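You operate a simulated robot arm through the tools that you are given. There is no shell and no other tool.

You run a simulated robot arm. Do the job below in one go: nothing can be reset, and whatever is moved stays where it is left.

## Task
Fit the job card's coil, uncap both ports, then set AUTO.
Fine: the coil goes on the valve block's stem, the caps on the rubber strip; AUTO is on the blue knob.

Only the result counts: the job must be done as asked and must still hold three seconds after the hand-in. Knocking over, shifting, dropping, spilling or breaking anything else fails it. Lids that push on must go on centred and level and be pressed home; caps that screw on are set level and turned clockwise until they are tight.

## Robot
A 7-joint arm with a two-finger parallel gripper, fixed in place. Base frame: the origin is on the floor under the middle of its stand, x ahead of it, y to its left, z up. Lengths are in m, angles in degrees, forces in N, time in s.
It reaches about 1.046 m from its shoulder. Its first joint turns from -166.0 to 166.0 degrees. Payload 1.57 kg.
Tool frame: the origin (TCP) lies between the finger pads and is the grasp point; the fingertips stand 0.03 m ahead of it; z points along the fingers, y is the line along which they close. Largest opening 0.08 m; finger width 0.017, thickness 0.012; the body of the gripper, 0.04 by 0.082 m, starts 0.08 m behind the TCP.
Orientation is told as [roll, pitch, yaw] about the base's x, y, z axes, in that order, counted from this pose: with the fingers straight down and closing along the base's y, the tool's x points along the base's -x, its y along +y and its z along -z.

## Interface
- The arm moves only by the tool move_arm. Its arguments are lists of equal length, an entry for each row: "turn": the turn, a rotation vector about the tool's x, y, z in units of 6 degrees (1.0 is 6 degrees), a list of three; "linear": the shift along the tool's x, y, z in units of 40 mm (1.0 is 40 mm), a list of three; "hand": the gripper command, from -1 (fully open) to 1 (shut), values between in proportion. In form: {"turn": [[rx, ry, rz], ...], "linear": [[dx, dy, dz], ...], "hand": [hand, ...]}. A call has 1 to 20 rows; each row shifts and turns the commanded pose from where the row before left it, along the tool's axes as they then stand. A call with a number of a shift or a turn outside -1 to 1 is refused whole. Rows are played at 5 a second. More than 0.05 m and 8.6 degrees between two rows, or a gripper value outside its range, and nothing of the call is played. A pose out of reach is approached as far as the arm can. The call stops where the force on the tool passes 40 N (or 10 N more than at its start, if that is more) or the arm is blocked; 0.2 s more then pass. The fingers move at their own pace (about 0.153 m/s each) and stop on an object; they squeeze with about 30 N. The grip force told is the motor's: it shows also when the fingers shut on nothing. Time passes only in rows, and 0.2 s behind the last, so rows that do not move let the fingers close. It gives the time, the measured TCP pose, the force on the tool (base axes), the opening and the grip force at its end, in the units of the frame above (readings bear some noise), with the torque about the TCP (base axes, N m) and any sound that the robot's microphone picked up, and new pictures: "show" is both (left out), scene, wrist or none.
- Cameras (640 x 400 px; columns grow to the right, rows downward): "scene" is fixed at [0.4023, 0.5017, 1.4339]; the picture's right is [-0.49, 0.87, 0.00], its down [0.80, 0.45, -0.39] and it looks along [-0.34, -0.19, -0.92] (base axes); focal length 233 px, centre (320, 200). "wrist" rides on the gripper at [0.072, -0.007, -0.122] in the tool frame; the picture's right is [0.09, 1.00, 0.00], its down [-0.84, 0.08, -0.54] and it looks along [-0.54, 0.05, 0.84] (tool axes); focal length 238 px, centre (320, 200). There is no depth. A picture from a camera that has moved, and an enlarged one, comes with that camera's place and axes in the base frame and with its lens.
- zoom(camera, box): a new picture of the part [left, top, right, bottom] of that camera's present view, enlarged. It takes no simulated time.
- finish_job(): hands the job in; it is judged then, once.

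Places have to be worked out from the pictures, the camera data and where the tool is seen. Open the gripper and draw the arm clear of the work before you hand the job in, unless the task says otherwise.

The tools are called after "Call:" as name(argument=value, ...) on one line, values as JSON. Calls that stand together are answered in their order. move_arm: Moves the arm, as the interface text tells. Its arguments: {"type":"object","properties":{"turn":{"type":"array"},"linear":{"type":"array"},"hand":{"type":"array"},"show":{"type":"string","enum":["both","scene","wrist","none"]}},"required":["turn","linear","hand"]} The other tools are called the same way: zoom (camera, box) takes an enlarged picture of a part of a camera's view; finish_job () hands the job in.

At the start:

```text
t: 0.0
tool_pos: [0.2774, 0.3169, 1.1492]
tool_rot: [0.1, 0.0, 0.0]
contact_force: [-0.3, 0.0, -0.5]
moment: [0.05, -0.02, -0.01]
opening: 0.0798
gripper_force: 0.0
```

scene: 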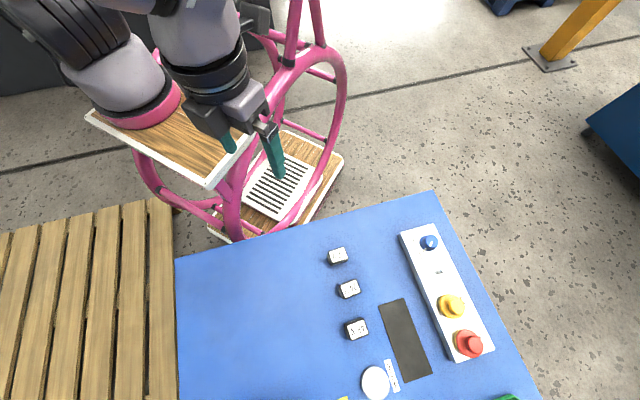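
wrist: 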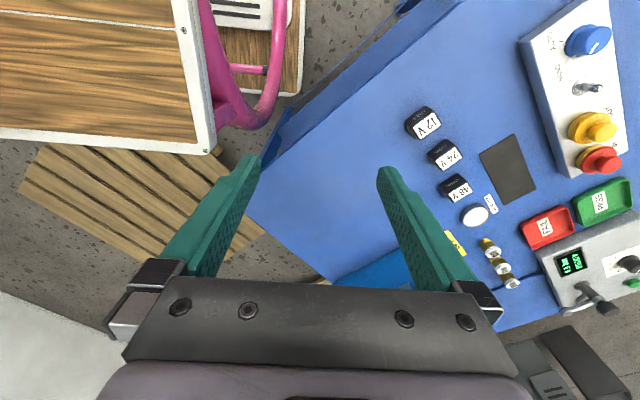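

I'll look closely at both views first to identify the objects on the bench.

Call:
zoom(camera="wrist", box=[380, 80, 640, 320])

Call:
zoom(camera="scene", box=[300, 200, 540, 400])

Call:
zoom(camera="wrist", box=[500, 0, 640, 190])

Call:
zoom(camera="wrist", box=[400, 90, 540, 300])

```text
1.67 times, centred on (510, 200) of wrist
camera zoom: at [0.2055, 0.3107, 1.2713], right [-0.09, 1.0, 0.0], down [0.84, 0.08, 0.54], along [0.54, 0.05, -0.84], focal length 397 px, centre (3, 200)
```

zoom: 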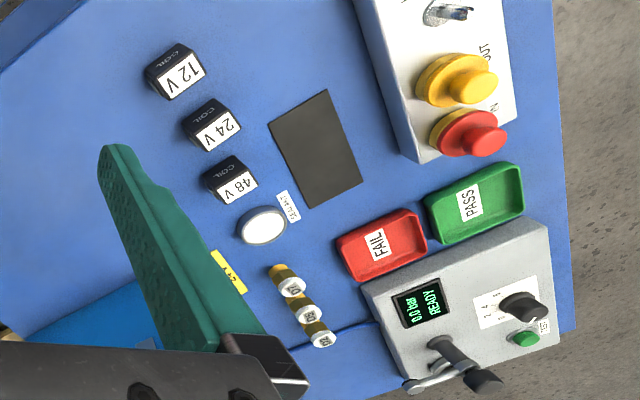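

```text
2.00 times, centred on (420, 300) of scene
camera zoom: at [0.4023, 0.5017, 1.4339], right [-0.49, 0.87, 0.0], down [0.8, 0.45, -0.39], along [-0.34, -0.19, -0.92], focal length 466 px, centre (120, 0)
```

zoom: 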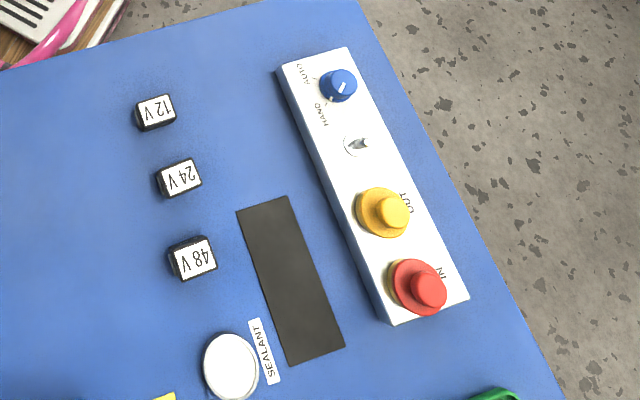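

```text
2.11 times, centred on (570, 95) of wrist
camera zoom: at [0.2055, 0.3107, 1.2713], right [-0.09, 1.0, 0.0], down [0.84, 0.08, 0.54], along [0.54, 0.05, -0.84], focal length 502 px, centre (-206, 421)
```

zoom: 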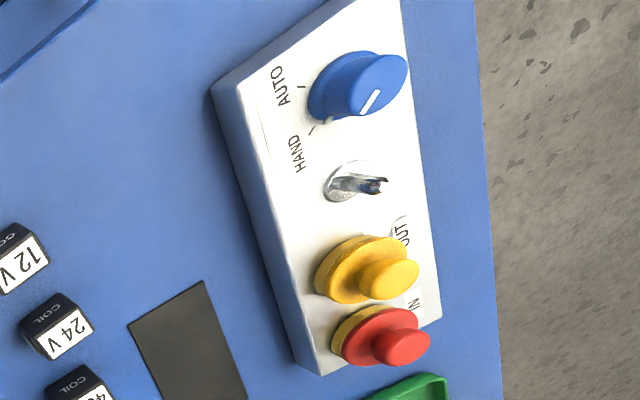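

```text
1.90 times, centred on (470, 195) of wrist
camera zoom: at [0.2055, 0.3107, 1.2713], right [-0.09, 1.0, 0.0], down [0.84, 0.08, 0.54], along [0.54, 0.05, -0.84], focal length 454 px, centre (34, 210)
```

zoom: 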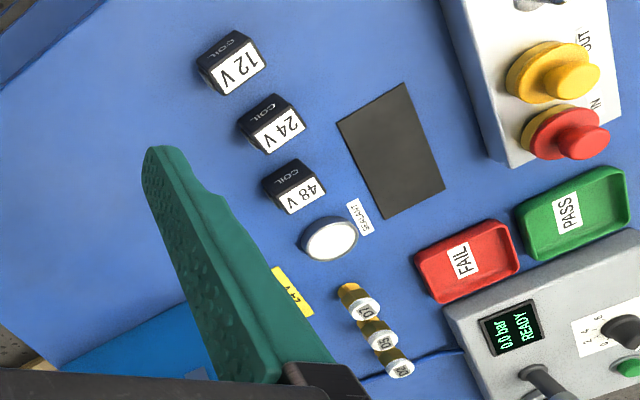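

The table is to the robot's left, with its top near z≈0.84. The valve block with knob, stem, yellow and red caps runs from about (0.17,0.67) to (0.33,0.80). I'll move to a higher viewpoint, yawed toward the table, to find and read the job card.

Call:
move_arm(turn=[[0, 0, 0], [0, 0, 0], [0, 0, 0], [0, 0, 0], [0, 0, -0.94], [0, 0, -0.94], [0, 0, -0.94], [0, 0, -0.94], [0, 0, -0.94], [0, 0, -0.94], [0, 0, -0.94], [0, 0, -0.94], [0, 0, 0]], linear=[[-0.75, 0.5, 0], [-0.75, 0.5, 0], [-0.75, 0.5, 0], [-0.75, 0.5, 0], [0, 0, 0], [0, 0, 0], [0, 0, 0], [0, 0, 0], [0, 0, 0], [0, 0, 0], [0, 0, 0], [0, 0, 0], [0, 0, 0]], hand=[-1, -1, -1, -1, -1, -1, -1, -1, -1, -1, -1, -1, -1])

```text
t: 2.8
tool_pos: [0.3967, 0.3971, 1.1505]
tool_rot: [-0.1, -0.1, 45.1]
contact_force: [0.3, 0.5, 0.4]
moment: [0.01, 0.0, 0.01]
opening: 0.08
gripper_force: 0.1
camera wrist: at [0.3512, 0.342, 1.2715], right [-0.77, 0.64, 0.0], down [0.53, 0.65, 0.54], along [0.34, 0.42, -0.84], focal length 238 px, centre (320, 200)
```

scene: 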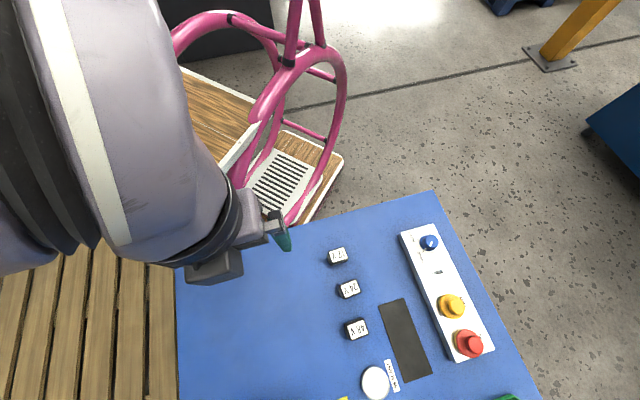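
wrist: 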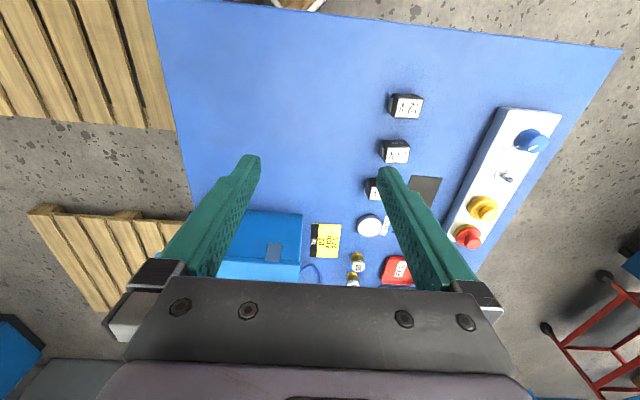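

The yellow job card is visible at the lower middle; I'll zoom in on it and on the valve block.

Call:
zoom(camera="wrist", box=[280, 200, 380, 280])

Call:
zoom(camera="wrist", box=[430, 90, 580, 260])

Call:
zoom(camera="wrist", box=[350, 80, 470, 280])

```text
5.00 times, centred on (330, 240) of wrist
camera zoom: at [0.3512, 0.342, 1.2715], right [-0.77, 0.64, 0.0], down [0.53, 0.65, 0.54], along [0.34, 0.42, -0.84], focal length 1192 px, centre (270, 0)
```

zoom: 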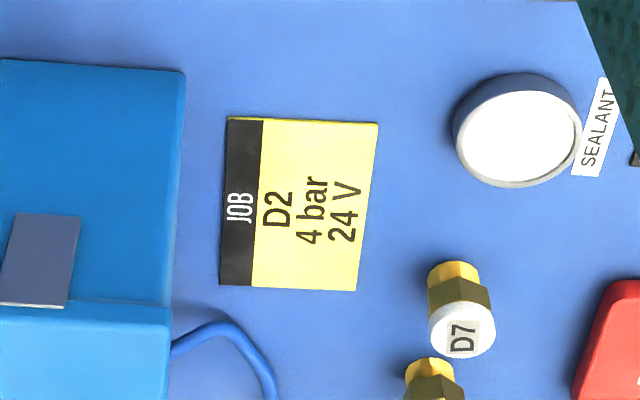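

```text
2.35 times, centred on (505, 175) of wrist
camera zoom: at [0.3512, 0.342, 1.2715], right [-0.77, 0.64, 0.0], down [0.53, 0.65, 0.54], along [0.34, 0.42, -0.84], focal length 561 px, centre (-115, 259)
```

zoom: 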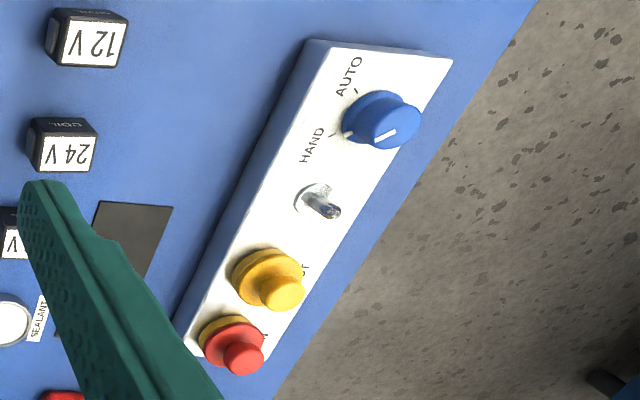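

```text
2.00 times, centred on (410, 180) of wrist
camera zoom: at [0.3512, 0.342, 1.2715], right [-0.77, 0.64, 0.0], down [0.53, 0.65, 0.54], along [0.34, 0.42, -0.84], focal length 477 px, centre (140, 240)
```

zoom: 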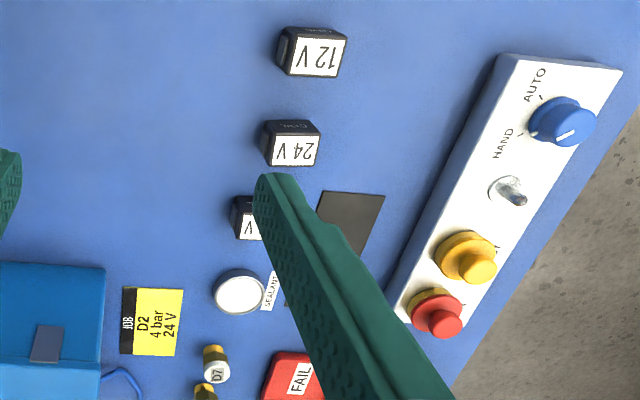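

The card reads D2 / 4 bar / 24 V, so the 24 V coil is the one to fit. I'll go closer to the valve block to see the stem's shape, the caps and the knob ticks.

Call:
move_arm(turn=[[0, 0, 0], [0, 0, 0], [0, 0, 0], [0, 0, 0], [0, 0, 0], [0, 0, 0], [0, 0, -0.83], [0, 0, -0.83], [0, 0, -0.83], [0, 0, 0]], linear=[[-0.018, 0.884, 0.292], [-0.018, 0.884, 0.292], [-0.018, 0.884, 0.292], [-0.018, 0.884, 0.292], [-0.018, 0.884, 0.292], [-0.018, 0.884, 0.292], [0, 0, 0], [0, 0, 0], [0, 0, 0], [0, 0, 0]], hand=[-1, -1, -1, -1, -1, -1, -1, -1, -1, -1])

```text
t: 5.0
tool_pos: [0.2496, 0.5493, 1.0779]
tool_rot: [0.0, 0.0, 60.1]
contact_force: [-0.3, -1.2, 0.2]
moment: [0.01, -0.03, 0.02]
opening: 0.0801
gripper_force: 0.1
camera wrist: at [0.2194, 0.4847, 1.2007], right [-0.91, 0.42, 0.0], down [0.35, 0.76, 0.54], along [0.23, 0.49, -0.84], focal length 238 px, centre (320, 200)
```

scene: 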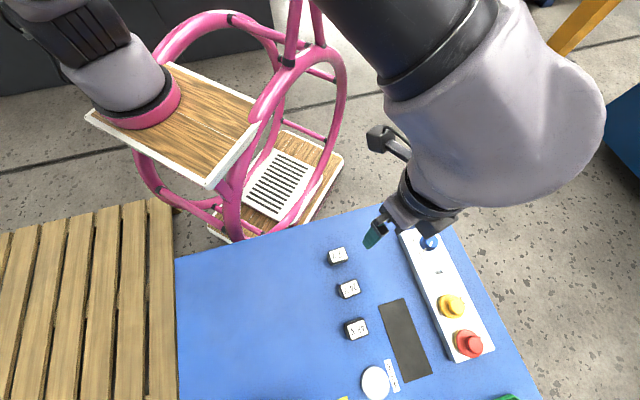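
wrist: 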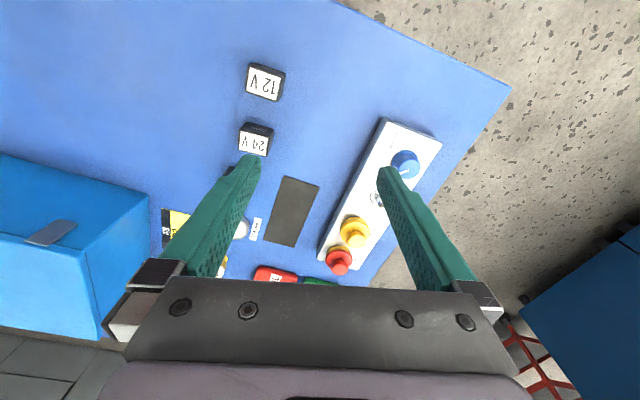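

Getting detail on the block and coils from this pose.

Call:
zoom(camera="wrist", box=[300, 110, 450, 285])

Call:
zoom(camera="wrist", box=[225, 50, 325, 250])

Call:
zoom(camera="scene", box=[390, 215, 500, 365])

Call:
zoom(camera="scene", box=[315, 235, 405, 345])

```text
2.29 times, centred on (375, 198) of wrist
camera zoom: at [0.2194, 0.4847, 1.2007], right [-0.91, 0.42, 0.0], down [0.35, 0.76, 0.54], along [0.23, 0.49, -0.84], focal length 545 px, centre (194, 206)
```

zoom: 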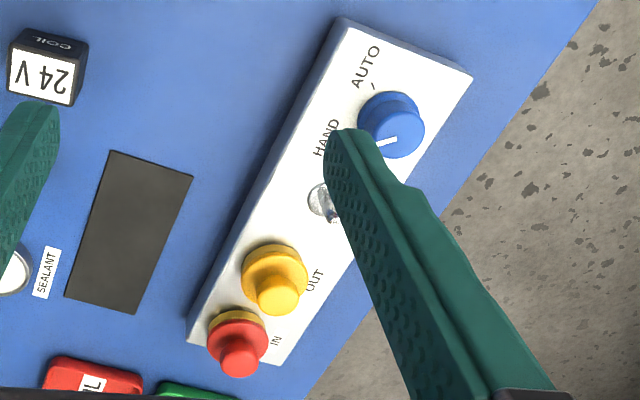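

```text
2.00 times, centred on (275, 150) of wrist
camera zoom: at [0.2194, 0.4847, 1.2007], right [-0.91, 0.42, 0.0], down [0.35, 0.76, 0.54], along [0.23, 0.49, -0.84], focal length 477 px, centre (410, 300)
```

zoom: 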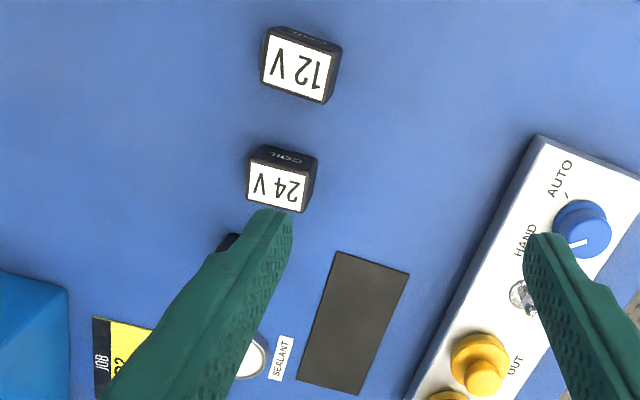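

```text
2.67 times, centred on (445, 290) of scene
camera zoom: at [0.4023, 0.5017, 1.4339], right [-0.49, 0.87, 0.0], down [0.8, 0.45, -0.39], along [-0.34, -0.19, -0.92], focal length 621 px, centre (-13, -40)
```

zoom: 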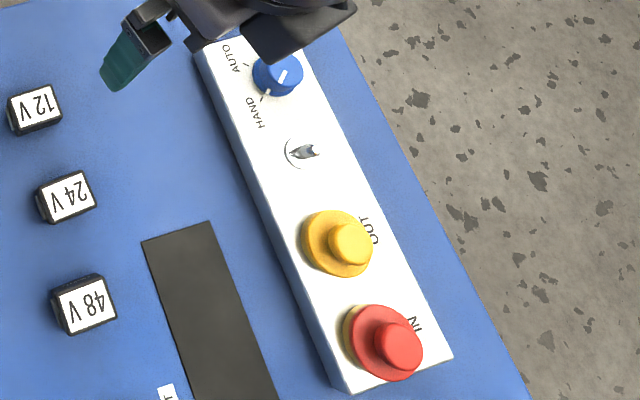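

```text
3.64 times, centred on (360, 290) of scene
camera zoom: at [0.4023, 0.5017, 1.4339], right [-0.49, 0.87, 0.0], down [0.8, 0.45, -0.39], along [-0.34, -0.19, -0.92], focal length 847 px, centre (174, -127)
```

zoom: 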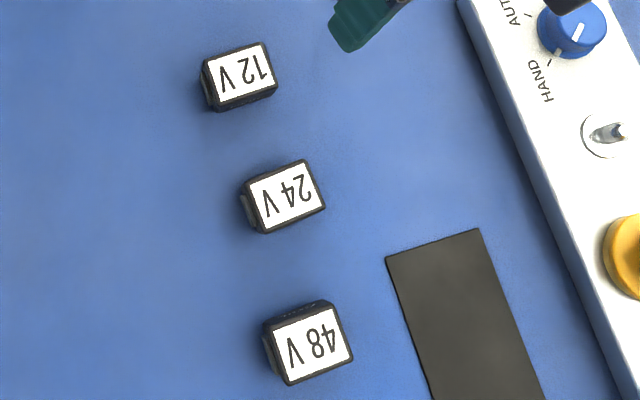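

The coils sit with a connector tab on one side, and the stem is a chromed pin on a collar near (0.22,0.705). I'll move in closer above the stem to see its cross-section, keeping the fingertips well above the knob and caps.

Call:
move_arm(turn=[[0, 0, 0], [0, 0, 0], [0, 0, 0], [0, 0, 0], [0, 0, 0]], linear=[[-0.4, 0.63, 0.61], [-0.4, 0.63, 0.61], [-0.4, 0.63, 0.61], [-0.4, 0.63, 0.61], [0, 0, 0]], hand=[-1, -1, -1, -1, -1])

```text
t: 6.2
tool_pos: [0.1955, 0.6561, 0.9813]
tool_rot: [-0.1, 0.0, 60.2]
contact_force: [-0.2, -0.2, 1.1]
moment: [0.02, 0.02, -0.01]
opening: 0.08
gripper_force: 0.1
camera wrist: at [0.1637, 0.5906, 1.1026], right [-0.91, 0.42, 0.0], down [0.35, 0.76, 0.54], along [0.23, 0.49, -0.84], focal length 238 px, centre (320, 200)
```

scene: 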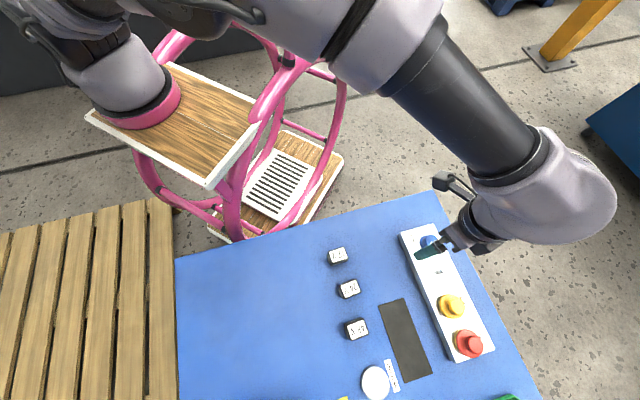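
wrist: 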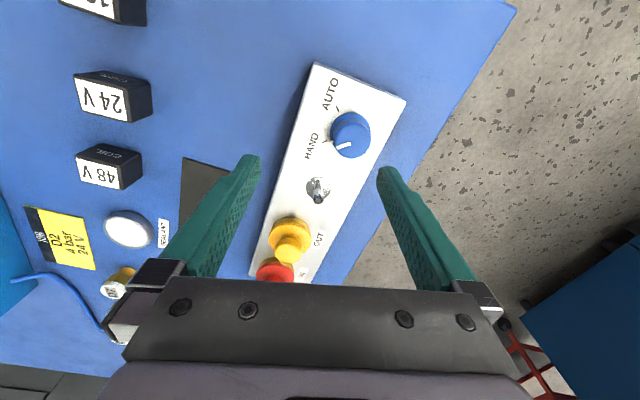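

Zooming on the stem, knob and caps from this nearer view.

Call:
zoom(camera="wrist", box=[290, 160, 346, 216])

Call:
zoom(camera="wrist", box=[300, 70, 400, 170])

Call:
zoom(camera="wrist", box=[245, 200, 345, 290])

Call:
zoom(camera="wrist", box=[60, 60, 180, 200])

```text
7.14 times, centred on (318, 188) of wrist
camera zoom: at [0.1637, 0.5906, 1.1026], right [-0.91, 0.42, 0.0], down [0.35, 0.76, 0.54], along [0.23, 0.49, -0.84], focal length 1702 px, centre (334, 286)
```

zoom: 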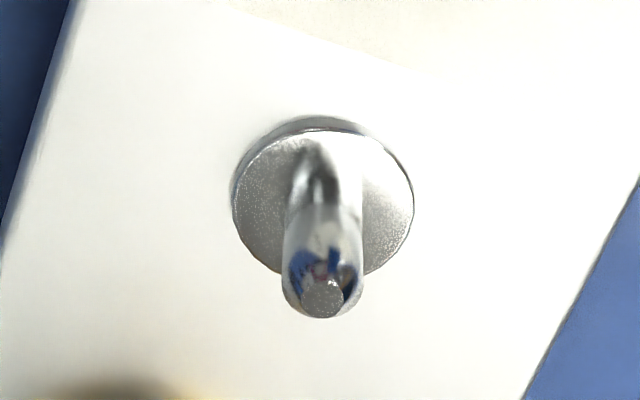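

```text
4.00 times, centred on (350, 120) of wrist
camera zoom: at [0.1637, 0.5906, 1.1026], right [-0.91, 0.42, 0.0], down [0.35, 0.76, 0.54], along [0.23, 0.49, -0.84], focal length 953 px, centre (200, 520)
```

zoom: 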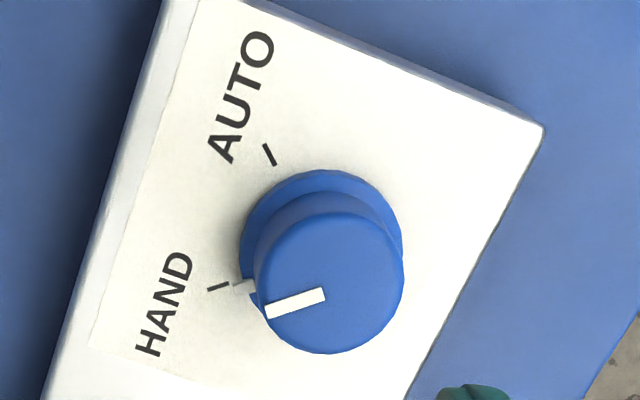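

```text
4.44 times, centred on (295, 245) of wrist
camera zoom: at [0.1637, 0.5906, 1.1026], right [-0.91, 0.42, 0.0], down [0.35, 0.76, 0.54], along [0.23, 0.49, -0.84], focal length 1059 px, centre (431, 0)
```

zoom: 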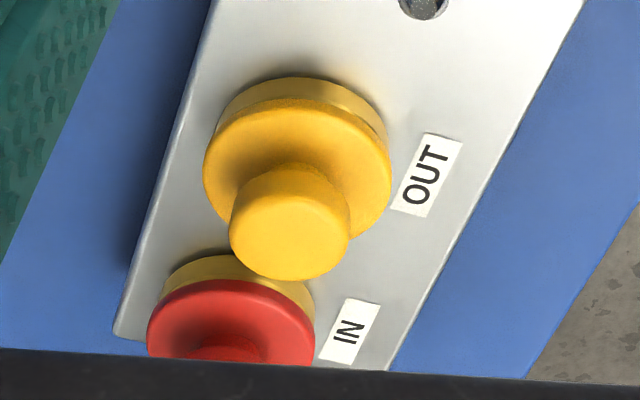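

```text
2.86 times, centred on (120, 130) of wrist
camera zoom: at [0.1637, 0.5906, 1.1026], right [-0.91, 0.42, 0.0], down [0.35, 0.76, 0.54], along [0.23, 0.49, -0.84], focal length 681 px, centre (891, 400)
```

zoom: 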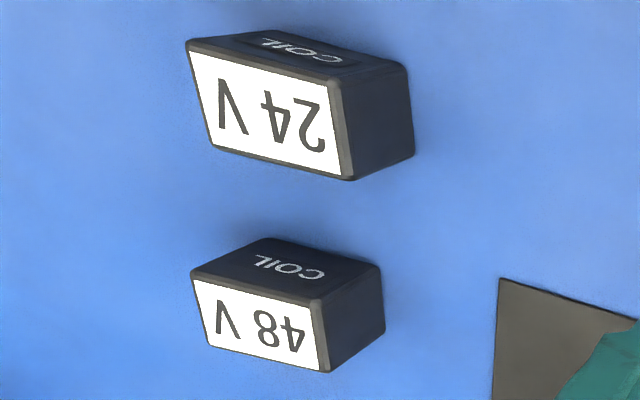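

The stem is a plain round pin (≈11 mm dia, tip z≈0.901) at about (0.220,0.709), and the knob pointer is at HAND, with AUTO about 80–90° clockwise seen from above. Next I'll take a close look at the 24 V coil near (0.353,0.552).

Call:
move_arm(turn=[[0, 0, 0], [0, 0, 0], [0, 0, 0], [0, 0, 0], [0, 0, 0], [0, 0, 0]], linear=[[0.346, -0.942, 0.0], [0.346, -0.942, 0.0], [0.346, -0.942, 0.2], [0.346, -0.942, 0.3], [0.346, -0.942, 0.4], [0, 0, 0]], hand=[-1, -1, -1, -1, -1, -1])

```text
t: 7.6
tool_pos: [0.3211, 0.5026, 0.9461]
tool_rot: [0.0, -0.1, 60.1]
contact_force: [-0.5, -0.1, -0.5]
moment: [0.02, 0.01, -0.02]
opening: 0.08
gripper_force: 0.0
camera wrist: at [0.2918, 0.4367, 1.0678], right [-0.91, 0.42, 0.0], down [0.35, 0.76, 0.54], along [0.23, 0.49, -0.84], focal length 238 px, centre (320, 200)
```

scene: 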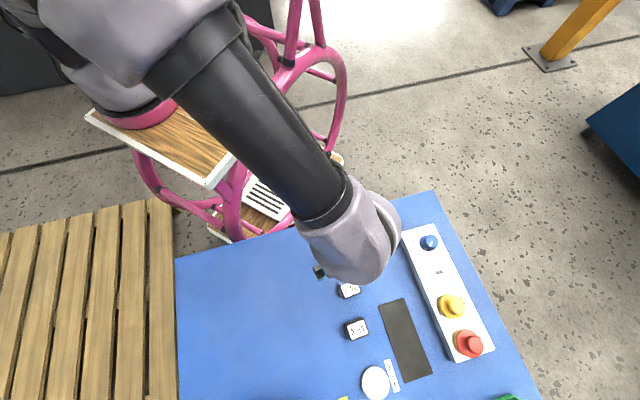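
wrist: 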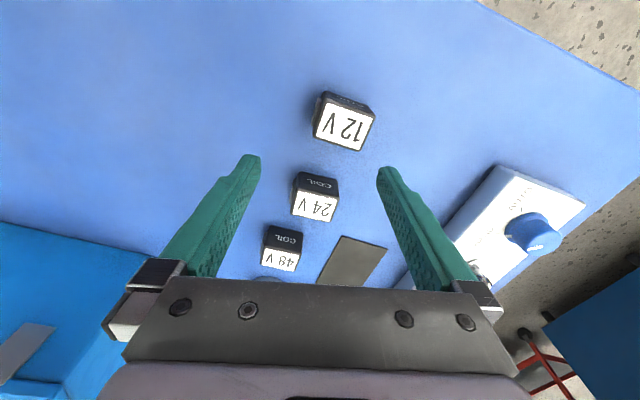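

Call:
zoom(camera="wrist", box=[275, 155, 355, 235])

Call:
zoom(camera="wrist", box=[240, 80, 400, 280])

```text
5.00 times, centred on (315, 195) of wrist
camera zoom: at [0.2918, 0.4367, 1.0678], right [-0.91, 0.42, 0.0], down [0.35, 0.76, 0.54], along [0.23, 0.49, -0.84], focal length 1192 px, centre (345, 225)
```

zoom: 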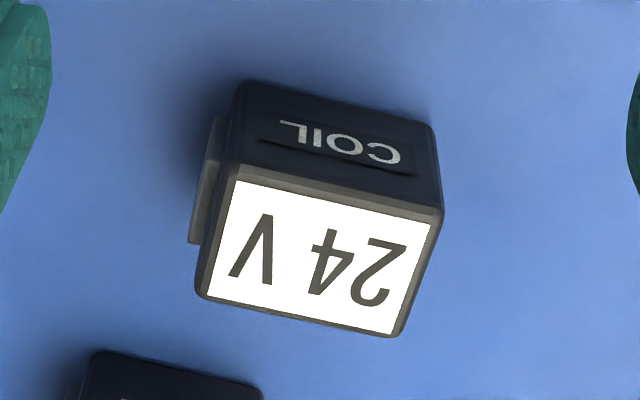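

```text
2.00 times, centred on (320, 180) of wrist
camera zoom: at [0.2918, 0.4367, 1.0678], right [-0.91, 0.42, 0.0], down [0.35, 0.76, 0.54], along [0.23, 0.49, -0.84], focal length 477 px, centre (320, 240)
```

zoom: 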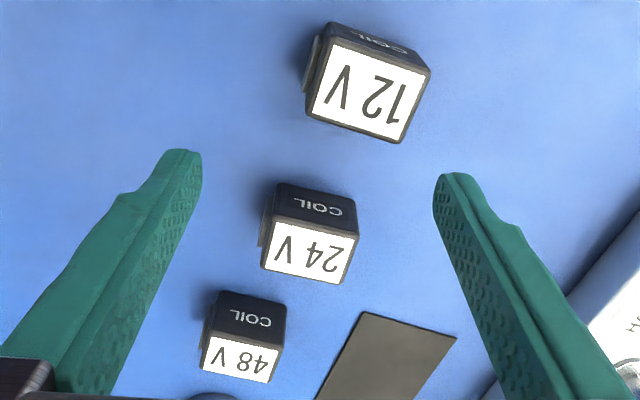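

The 24 V coil is ~42×32×35 mm at about (0.353,0.556), top z≈0.870, with a thin tab on one end of its long axis (which lies at ~141°). I'll grip the plain long faces (across the 32 mm width), so I'm moving above it and yawing to about -39°.

Call:
move_arm(turn=[[0, 0, 0], [0, 0, 0], [0, 0, 0.971], [0, 0, 0.971], [0, 0, 0.971], [0, 0, 0.971], [0, 0, 0.971], [0, 0, 0.971], [0, 0, 0.971], [0, 0, 0.971], [0, 0, 0.971], [0, 0, 0.971], [0, 0, 0.971], [0, 0, 0.971], [0, 0, 0.971], [0, 0, 0.971], [0, 0, 0.971], [0, 0, 0.971], [0, 0, 0.971], [0, 0, 0]], linear=[[-0.78, -0.014, -0.2], [-0.78, -0.014, -0.2], [0, 0, 0], [0, 0, 0], [0, 0, 0], [0, 0, 0], [0, 0, 0], [0, 0, 0], [0, 0, 0], [0, 0, 0], [0, 0, 0], [0, 0, 0], [0, 0, 0], [0, 0, 0], [0, 0, 0], [0, 0, 0], [0, 0, 0], [0, 0, 0], [0, 0, 0], [0, 0, 0]], hand=[-1, -1, -1, -1, -1, -1, -1, -1, -1, -1, -1, -1, -1, -1, -1, -1, -1, -1, -1, -1])

```text
t: 11.8
tool_pos: [0.3562, 0.5552, 0.9617]
tool_rot: [0.0, 0.0, -39.1]
contact_force: [0.3, -0.3, -0.5]
moment: [-0.02, -0.02, -0.04]
opening: 0.0799
gripper_force: 0.1
camera wrist: at [0.2955, 0.5959, 1.083], right [0.56, 0.83, 0.0], down [0.7, -0.47, 0.54], along [0.45, -0.3, -0.84], focal length 238 px, centre (320, 200)
```

scene: 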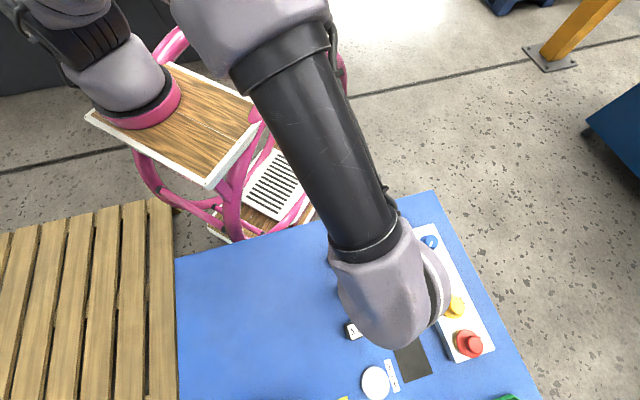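
wrist: 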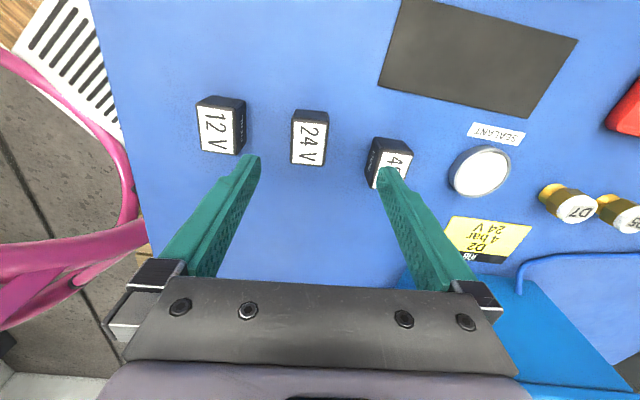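

Call:
zoom(camera="wrist", box=[260, 90, 360, 190])

```text
4.00 times, centred on (310, 140) of wrist
camera zoom: at [0.2955, 0.5959, 1.083], right [0.56, 0.83, 0.0], down [0.7, -0.47, 0.54], along [0.45, -0.3, -0.84], focal length 953 px, centre (360, 440)
```

zoom: 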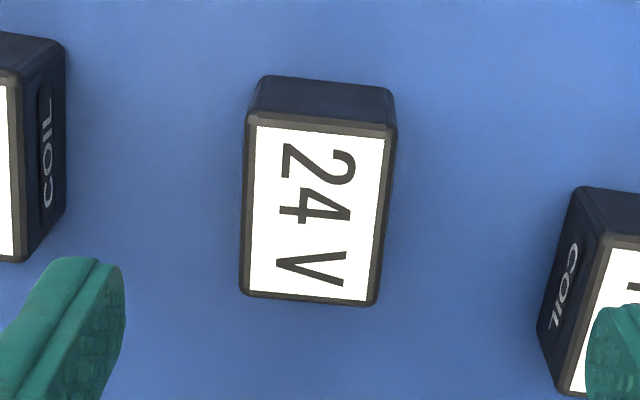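

The yaw works. Triangulating both views puts the coil top centre at about (0.3486,0.5483,0.883), so the table is z≈0.85. I'll narrow the fingers to ~50 mm to clear the neighbouring coils, centre over the 24 V coil, and drop partway to check.

Call:
move_arm(turn=[[0, 0, 0], [0, 0, 0], [0, 0, 0], [0, 0, 0]], linear=[[0.04, -0.255, 0], [0, 0, 0.45], [0, 0, 0.45], [0, 0, 0]], hand=[-0.25, -0.25, -0.25, -0.25], show="wrist")

```text
t: 12.8
tool_pos: [0.3484, 0.547, 0.9253]
tool_rot: [0.0, 0.0, -39.1]
contact_force: [-0.1, -0.5, -0.6]
moment: [-0.02, 0.0, 0.01]
opening: 0.05
gripper_force: 0.0
camera wrist: at [0.2879, 0.5887, 1.0472], right [0.56, 0.83, 0.0], down [0.7, -0.47, 0.54], along [0.45, -0.3, -0.84], focal length 238 px, centre (320, 200)
```

wrist: 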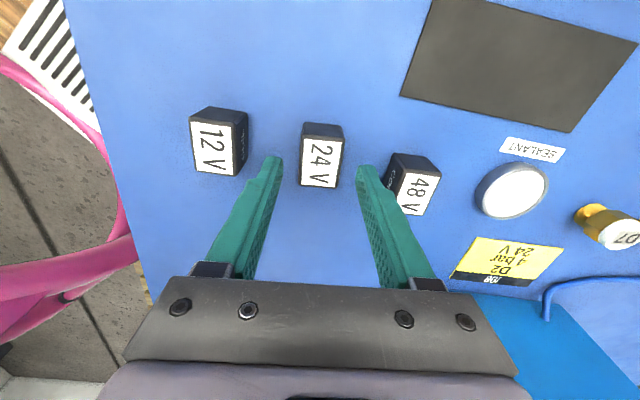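

Call:
zoom(camera="wrist", box=[265, 110, 375, 200])

```text
4.44 times, centred on (320, 155) of wrist
camera zoom: at [0.2879, 0.5887, 1.0472], right [0.56, 0.83, 0.0], down [0.7, -0.47, 0.54], along [0.45, -0.3, -0.84], focal length 1059 px, centre (320, 400)
```

zoom: 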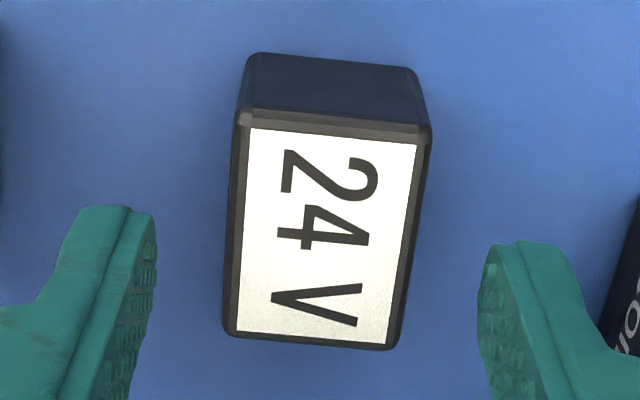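

The coil is centred between the fingers and aligned within a degree. I'll descend 35 mm (tips about 10 mm above the table) and close on it.

Call:
move_arm(turn=[[0, 0, 0.1], [0, 0, 0], [0, 0, 0], [0, 0, 0], [0, 0, 0], [0, 0, 0]], linear=[[0.015, 0.015, 0.3], [0, 0, 0.3], [0, 0, 0.28], [0, 0, 0], [0, 0, 0], [0, 0, 0]], hand=[-0.25, -0.25, -0.25, -0.25, 1, 1], show="wrist")

```text
t: 14.2
tool_pos: [0.3468, 0.549, 0.8893]
tool_rot: [0.0, 0.0, -39.6]
contact_force: [-0.4, 0.4, 0.0]
moment: [-0.03, 0.01, -0.01]
opening: 0.0311
gripper_force: 29.9
camera wrist: at [0.2881, 0.5904, 1.0123], right [0.56, 0.83, 0.0], down [0.69, -0.47, 0.54], along [0.45, -0.31, -0.84], focal length 238 px, centre (320, 200)
```

wrist: 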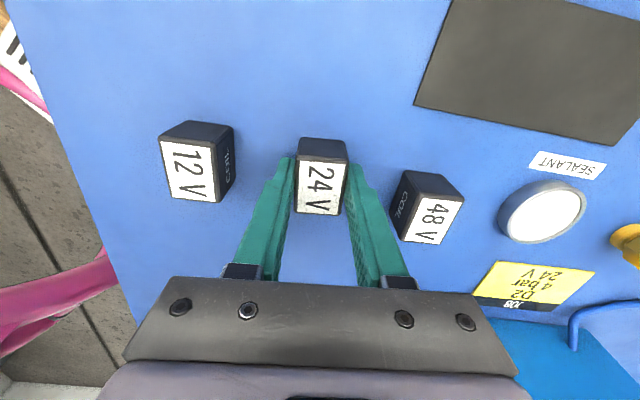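

The coil is gripped at 31 mm. I'll zoom to measure where it sits relative to the TCP before lifting.

Call:
zoom(camera="wrist", box=[270, 125, 370, 225])

```text
4.00 times, centred on (320, 175) of wrist
camera zoom: at [0.2881, 0.5904, 1.0123], right [0.56, 0.83, 0.0], down [0.69, -0.47, 0.54], along [0.45, -0.31, -0.84], focal length 953 px, centre (320, 300)
```

zoom: 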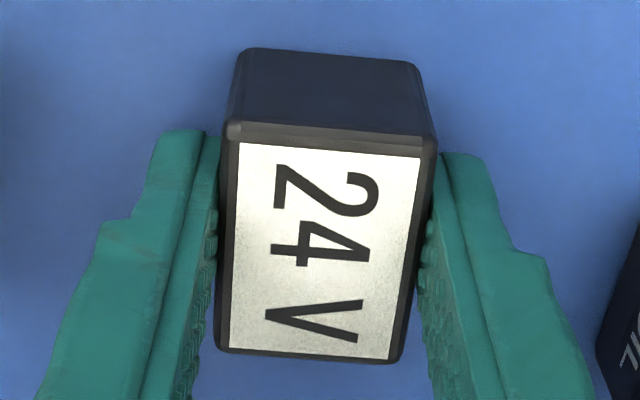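

The coil centre is within ~1 mm of the TCP. I'll lift it 100 mm straight up and carry it toward the stem, stopping short so that the stem stays visible next to the coil.

Call:
move_arm(turn=[[0, 0, 0], [0, 0, 0], [0, 0, 0], [0, 0, 0], [0, 0, 0], [0, 0, 0], [0, 0, 0], [0, 0, 0], [0, 0, 0]], linear=[[0, 0, -0.3], [0, 0, -0.7], [0, 0, -0.75], [0, 0, -0.75], [0.942, 0.27, 0], [0.942, 0.27, 0], [0.942, 0.27, 0], [0.942, 0.27, 0], [0, 0, 0]], hand=[1, 1, 1, 1, 1, 1, 1, 1, 1])

```text
t: 16.2
tool_pos: [0.2598, 0.6787, 0.9914]
tool_rot: [-0.1, 0.0, -39.7]
contact_force: [0.7, -0.2, -1.2]
moment: [-0.01, -0.01, 0.0]
opening: 0.0315
gripper_force: 30.1
camera wrist: at [0.1999, 0.7207, 1.113], right [0.56, 0.83, 0.0], down [0.69, -0.47, 0.54], along [0.45, -0.31, -0.84], focal length 238 px, centre (320, 200)
```

scene: 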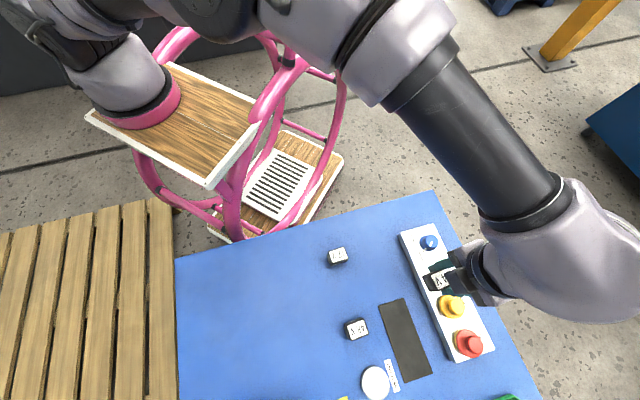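
wrist: 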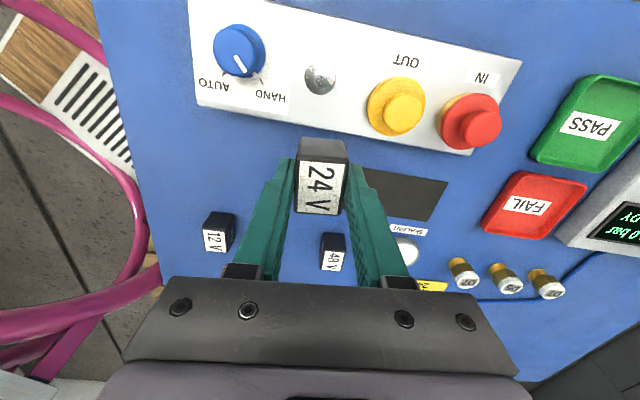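

A very good view of the whole block from almost above; zooming for measurements.

Call:
zoom(camera="wrist", box=[280, 40, 360, 120])

Call:
zoom(camera="wrist", box=[190, 5, 310, 115])

Call:
zoom(camera="wrist", box=[340, 40, 540, 170])

Call:
zoom(camera="wrist", box=[340, 150, 460, 270])

```text
5.00 times, centred on (320, 80) of wrist
camera zoom: at [0.1999, 0.7207, 1.113], right [0.56, 0.83, 0.0], down [0.69, -0.47, 0.54], along [0.45, -0.31, -0.84], focal length 1192 px, centre (320, 800)
```

zoom: 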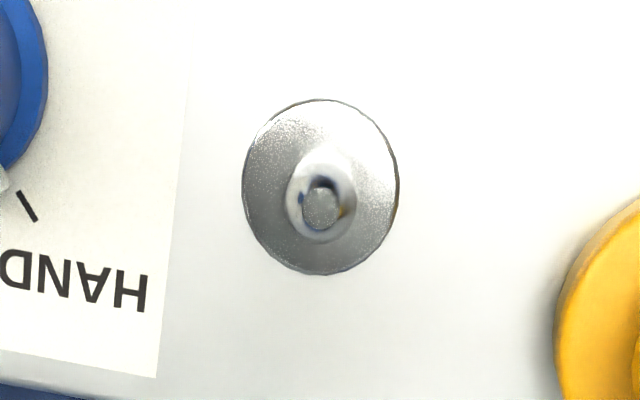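

```text
3.64 times, centred on (250, 60) of wrist
camera zoom: at [0.1999, 0.7207, 1.113], right [0.56, 0.83, 0.0], down [0.69, -0.47, 0.54], along [0.45, -0.31, -0.84], focal length 867 px, centre (574, 709)
```

zoom: 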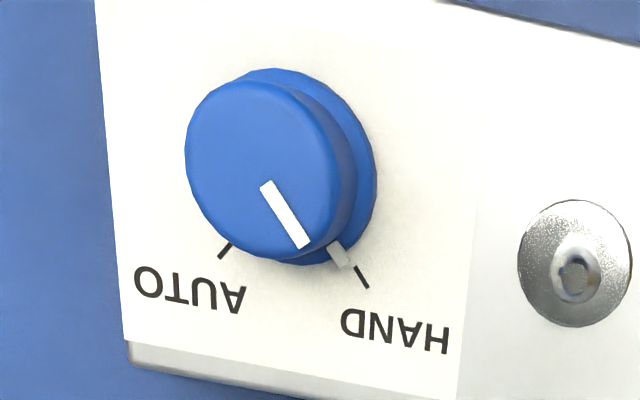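

```text
3.08 times, centred on (440, 105) of wrist
camera zoom: at [0.1999, 0.7207, 1.113], right [0.56, 0.83, 0.0], down [0.69, -0.47, 0.54], along [0.45, -0.31, -0.84], focal length 733 px, centre (-49, 492)
```

zoom: 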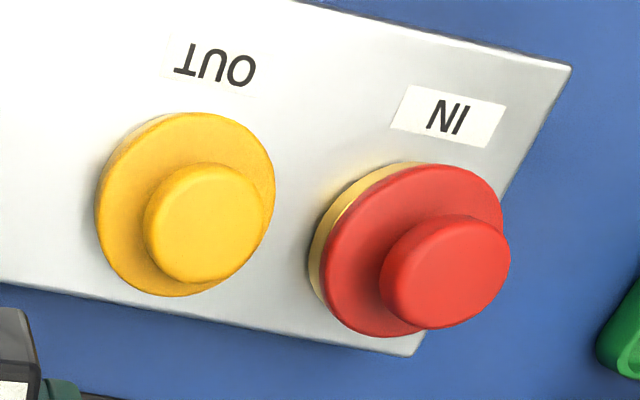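

```text
3.33 times, centred on (400, 210) of wrist
camera zoom: at [0.1999, 0.7207, 1.113], right [0.56, 0.83, 0.0], down [0.69, -0.47, 0.54], along [0.45, -0.31, -0.84], focal length 794 px, centre (53, 167)
```

zoom: 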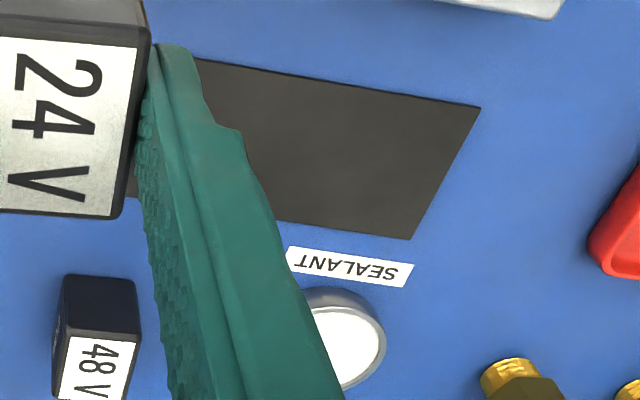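

Combining this near-vertical view with the earlier one puts the stem at ≈(0.219,0.707), tip z≈0.904, collar z≈0.877; the block axis is ~38–40°. I'll yaw to -50° so the coil sits square on the block with the fingers clear of knob and cap, and hover over the stem.

Call:
move_arm(turn=[[0, 0, 0.86], [0, 0, 0.86], [0, 0, 0], [0, 0, 0], [0, 0, 0], [0, 0, 0]], linear=[[0, 0, 0], [0, 0, 0], [0.606, -0.165, 0], [0.606, -0.165, 0], [0, 0, 0], [0, 0, 0]], hand=[1, 1, 1, 1, 1, 1])

```text
t: 17.6
tool_pos: [0.2187, 0.7081, 0.9915]
tool_rot: [0.0, 0.0, -49.9]
contact_force: [0.7, 0.6, -2.1]
moment: [-0.03, -0.02, 0.01]
opening: 0.0311
gripper_force: 29.8
camera wrist: at [0.1667, 0.7588, 1.1125], right [0.7, 0.71, 0.0], down [0.6, -0.59, 0.54], along [0.39, -0.38, -0.84], focal length 238 px, centre (320, 200)
```

scene: 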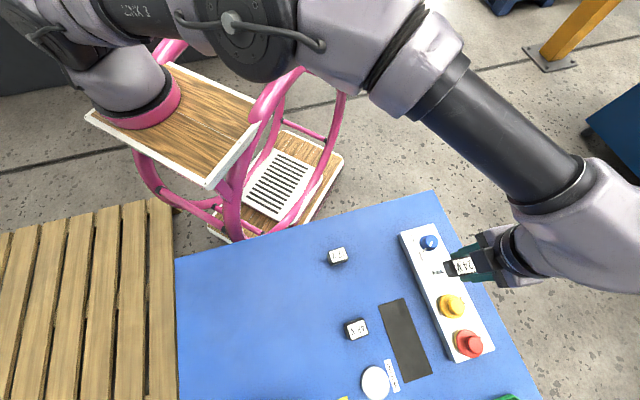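
wrist: 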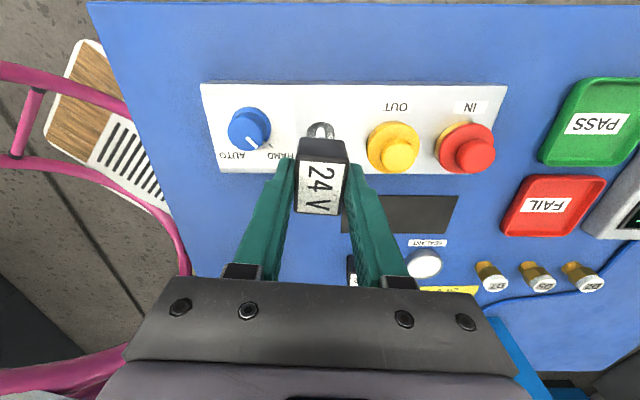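

Call:
zoom(camera="wrist", box=[280, 100, 360, 160])

Call:
zoom(camera="scene", box=[400, 220, 510, 320])

Call:
zoom(camera="wrist", box=[190, 70, 520, 250])

```text
6.67 times, centred on (320, 130) of wrist
camera zoom: at [0.1667, 0.7588, 1.1125], right [0.7, 0.71, 0.0], down [0.6, -0.59, 0.54], along [0.39, -0.38, -0.84], focal length 1589 px, centre (320, 667)
```

zoom: 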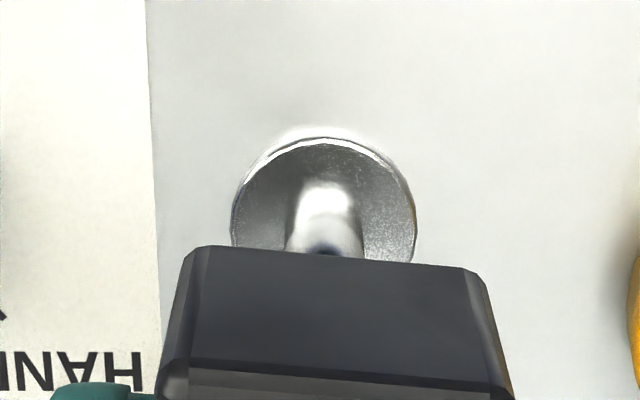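

```text
4.00 times, centred on (455, 270) of scene
camera zoom: at [0.4023, 0.5017, 1.4339], right [-0.49, 0.87, 0.0], down [0.8, 0.45, -0.39], along [-0.34, -0.19, -0.92], focal length 932 px, centre (-220, -80)
```

zoom: 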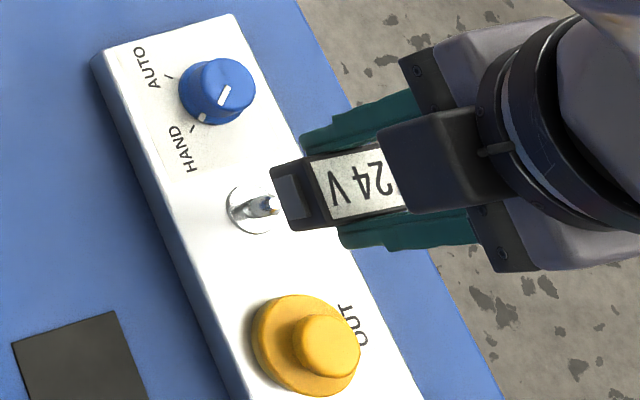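

```text
1.94 times, centred on (355, 160) of wrist
camera zoom: at [0.1667, 0.7588, 1.1125], right [0.7, 0.71, 0.0], down [0.6, -0.59, 0.54], along [0.39, -0.38, -0.84], focal length 462 px, centre (252, 278)
```

zoom: 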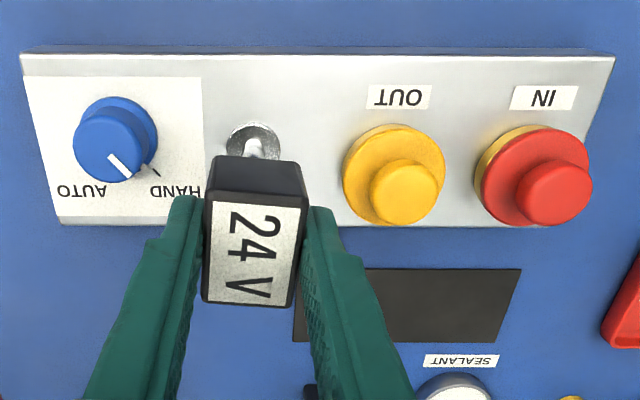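

The collar and stem appear within ~1 mm of the coil's axis. I'll descend in steps until just past the tip and check the force for engagement.

Call:
move_arm(turn=[[0, 0, 0], [0, 0, 0], [0, 0, 0], [0, 0, 0], [0, 0, 0], [0, 0, 0], [0, 0, 0], [0, 0, 0]], linear=[[-0.015, 0.008, 0.4], [0, 0, 0.4], [0, 0, 0.25], [0, 0, 0.1], [0, 0, 0.06], [0, 0, 0.06], [0, 0, 0.06], [0, 0, 0]], hand=[1, 1, 1, 1, 1, 1, 1, 1])

```text
t: 19.4
tool_pos: [0.2191, 0.7069, 0.9374]
tool_rot: [0.0, 0.0, -50.0]
contact_force: [0.1, 0.1, -1.6]
moment: [-0.02, 0.01, -0.01]
opening: 0.0311
gripper_force: 30.5
camera wrist: at [0.1673, 0.7583, 1.0592], right [0.7, 0.71, 0.0], down [0.6, -0.59, 0.54], along [0.39, -0.38, -0.84], focal length 238 px, centre (320, 200)
```

scene: 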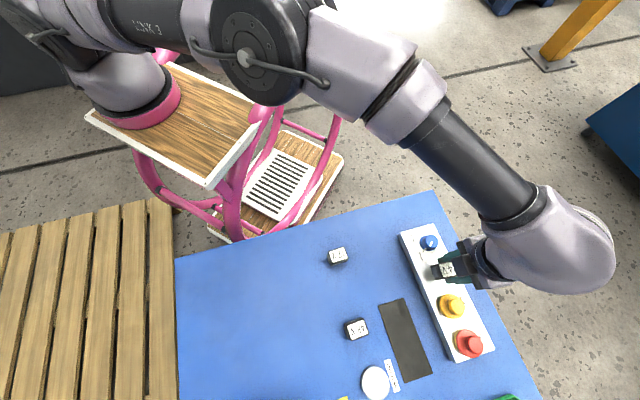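
wrist: 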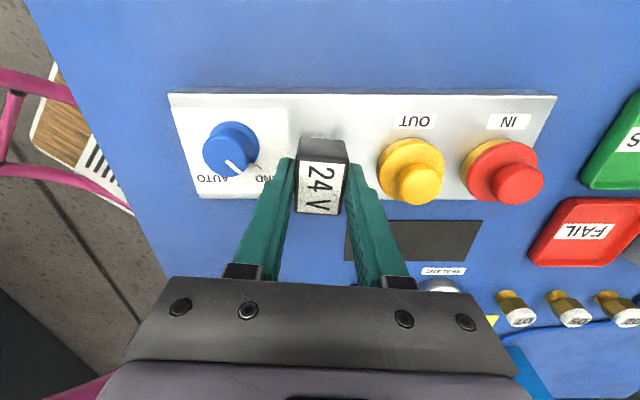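

No contact force yet. Continuing down in 2 mm steps; the call will stop if the force rises.

Call:
move_arm(turn=[[0, 0, 0], [0, 0, 0], [0, 0, 0], [0, 0, 0], [0, 0, 0]], linear=[[0, 0, 0.05], [0, 0, 0.05], [0, 0, 0.05], [0, 0, 0.05], [0, 0, 0]], hand=[1, 1, 1, 1, 1], show="wrist")

```text
t: 20.6
tool_pos: [0.2176, 0.707, 0.9294]
tool_rot: [0.0, 0.1, -50.0]
contact_force: [0.0, 0.1, -1.4]
moment: [0.0, 0.01, 0.0]
opening: 0.0312
gripper_force: 30.5
camera wrist: at [0.1674, 0.7579, 1.0512], right [0.7, 0.71, 0.0], down [0.6, -0.59, 0.54], along [0.39, -0.38, -0.84], focal length 238 px, centre (320, 200)
```

wrist: 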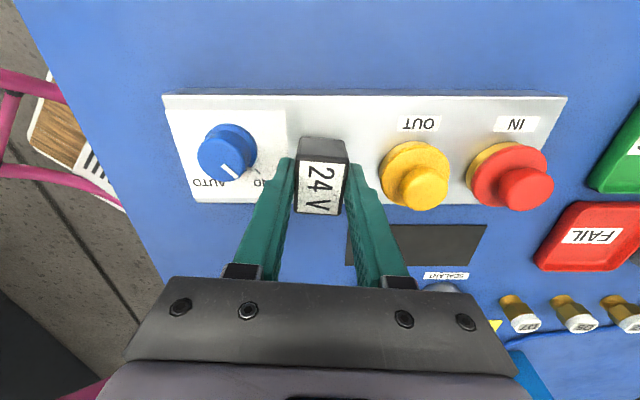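

Still free, which suggests the stem is entering the bore. Continuing down in 2 mm steps until it seats.

Call:
move_arm(turn=[[0, 0, 0], [0, 0, 0], [0, 0, 0], [0, 0, 0], [0, 0, 0], [0, 0, 0]], linear=[[0, 0, 0.05], [0, 0, 0.05], [0, 0, 0.05], [0, 0, 0.05], [0, 0, 0.05], [0, 0, 0]], hand=[1, 1, 1, 1, 1, 1], show="both")

```text
t: 22.0
tool_pos: [0.2176, 0.7067, 0.9211]
tool_rot: [0.0, 0.2, -50.0]
contact_force: [1.3, -3.9, 14.4]
moment: [-0.23, -0.07, -0.04]
opening: 0.0313
gripper_force: 29.8
camera wrist: at [0.167, 0.758, 1.0433], right [0.7, 0.71, 0.0], down [0.6, -0.59, 0.54], along [0.39, -0.38, -0.84], focal length 238 px, centre (320, 200)
```

scene: 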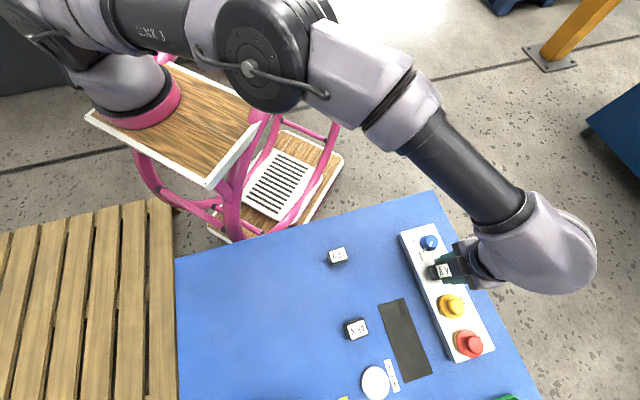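
wrist: 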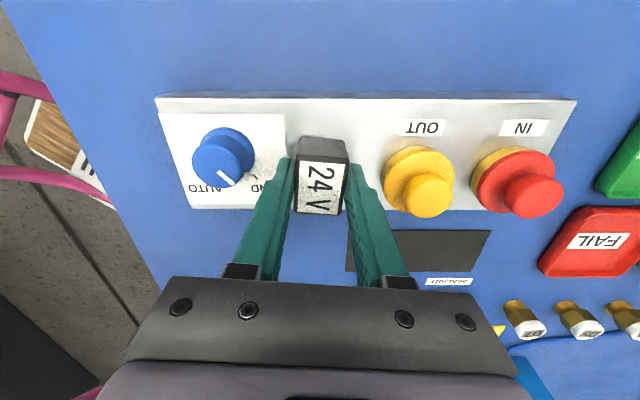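

Contact of ~14 N at TCP z=0.921. Zooming to see whether the coil is down on the collar.

Call:
zoom(camera="scene", box=[410, 230, 490, 300])

Call:
zoom(camera="wrist", box=[275, 110, 375, 220])

```text
5.71 times, centred on (450, 265) of scene
camera zoom: at [0.4023, 0.5017, 1.4339], right [-0.49, 0.87, 0.0], down [0.8, 0.45, -0.39], along [-0.34, -0.19, -0.92], focal length 1331 px, centre (-423, -171)
```

zoom: 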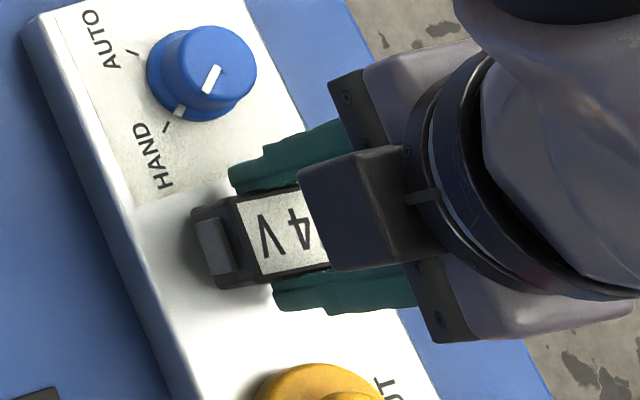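

```text
3.64 times, centred on (325, 165) of wrist
camera zoom: at [0.167, 0.758, 1.0433], right [0.7, 0.71, 0.0], down [0.6, -0.59, 0.54], along [0.39, -0.38, -0.84], focal length 867 px, centre (302, 327)
```

zoom: 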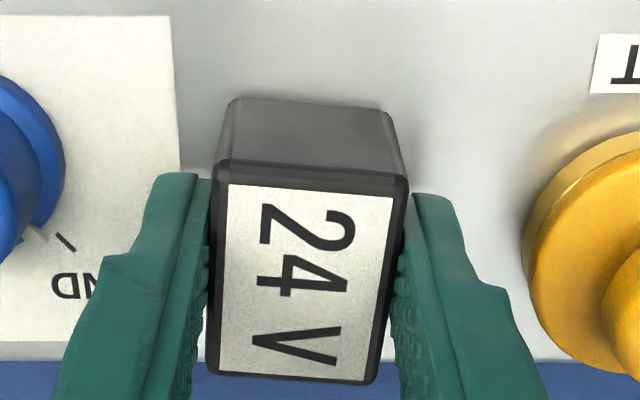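

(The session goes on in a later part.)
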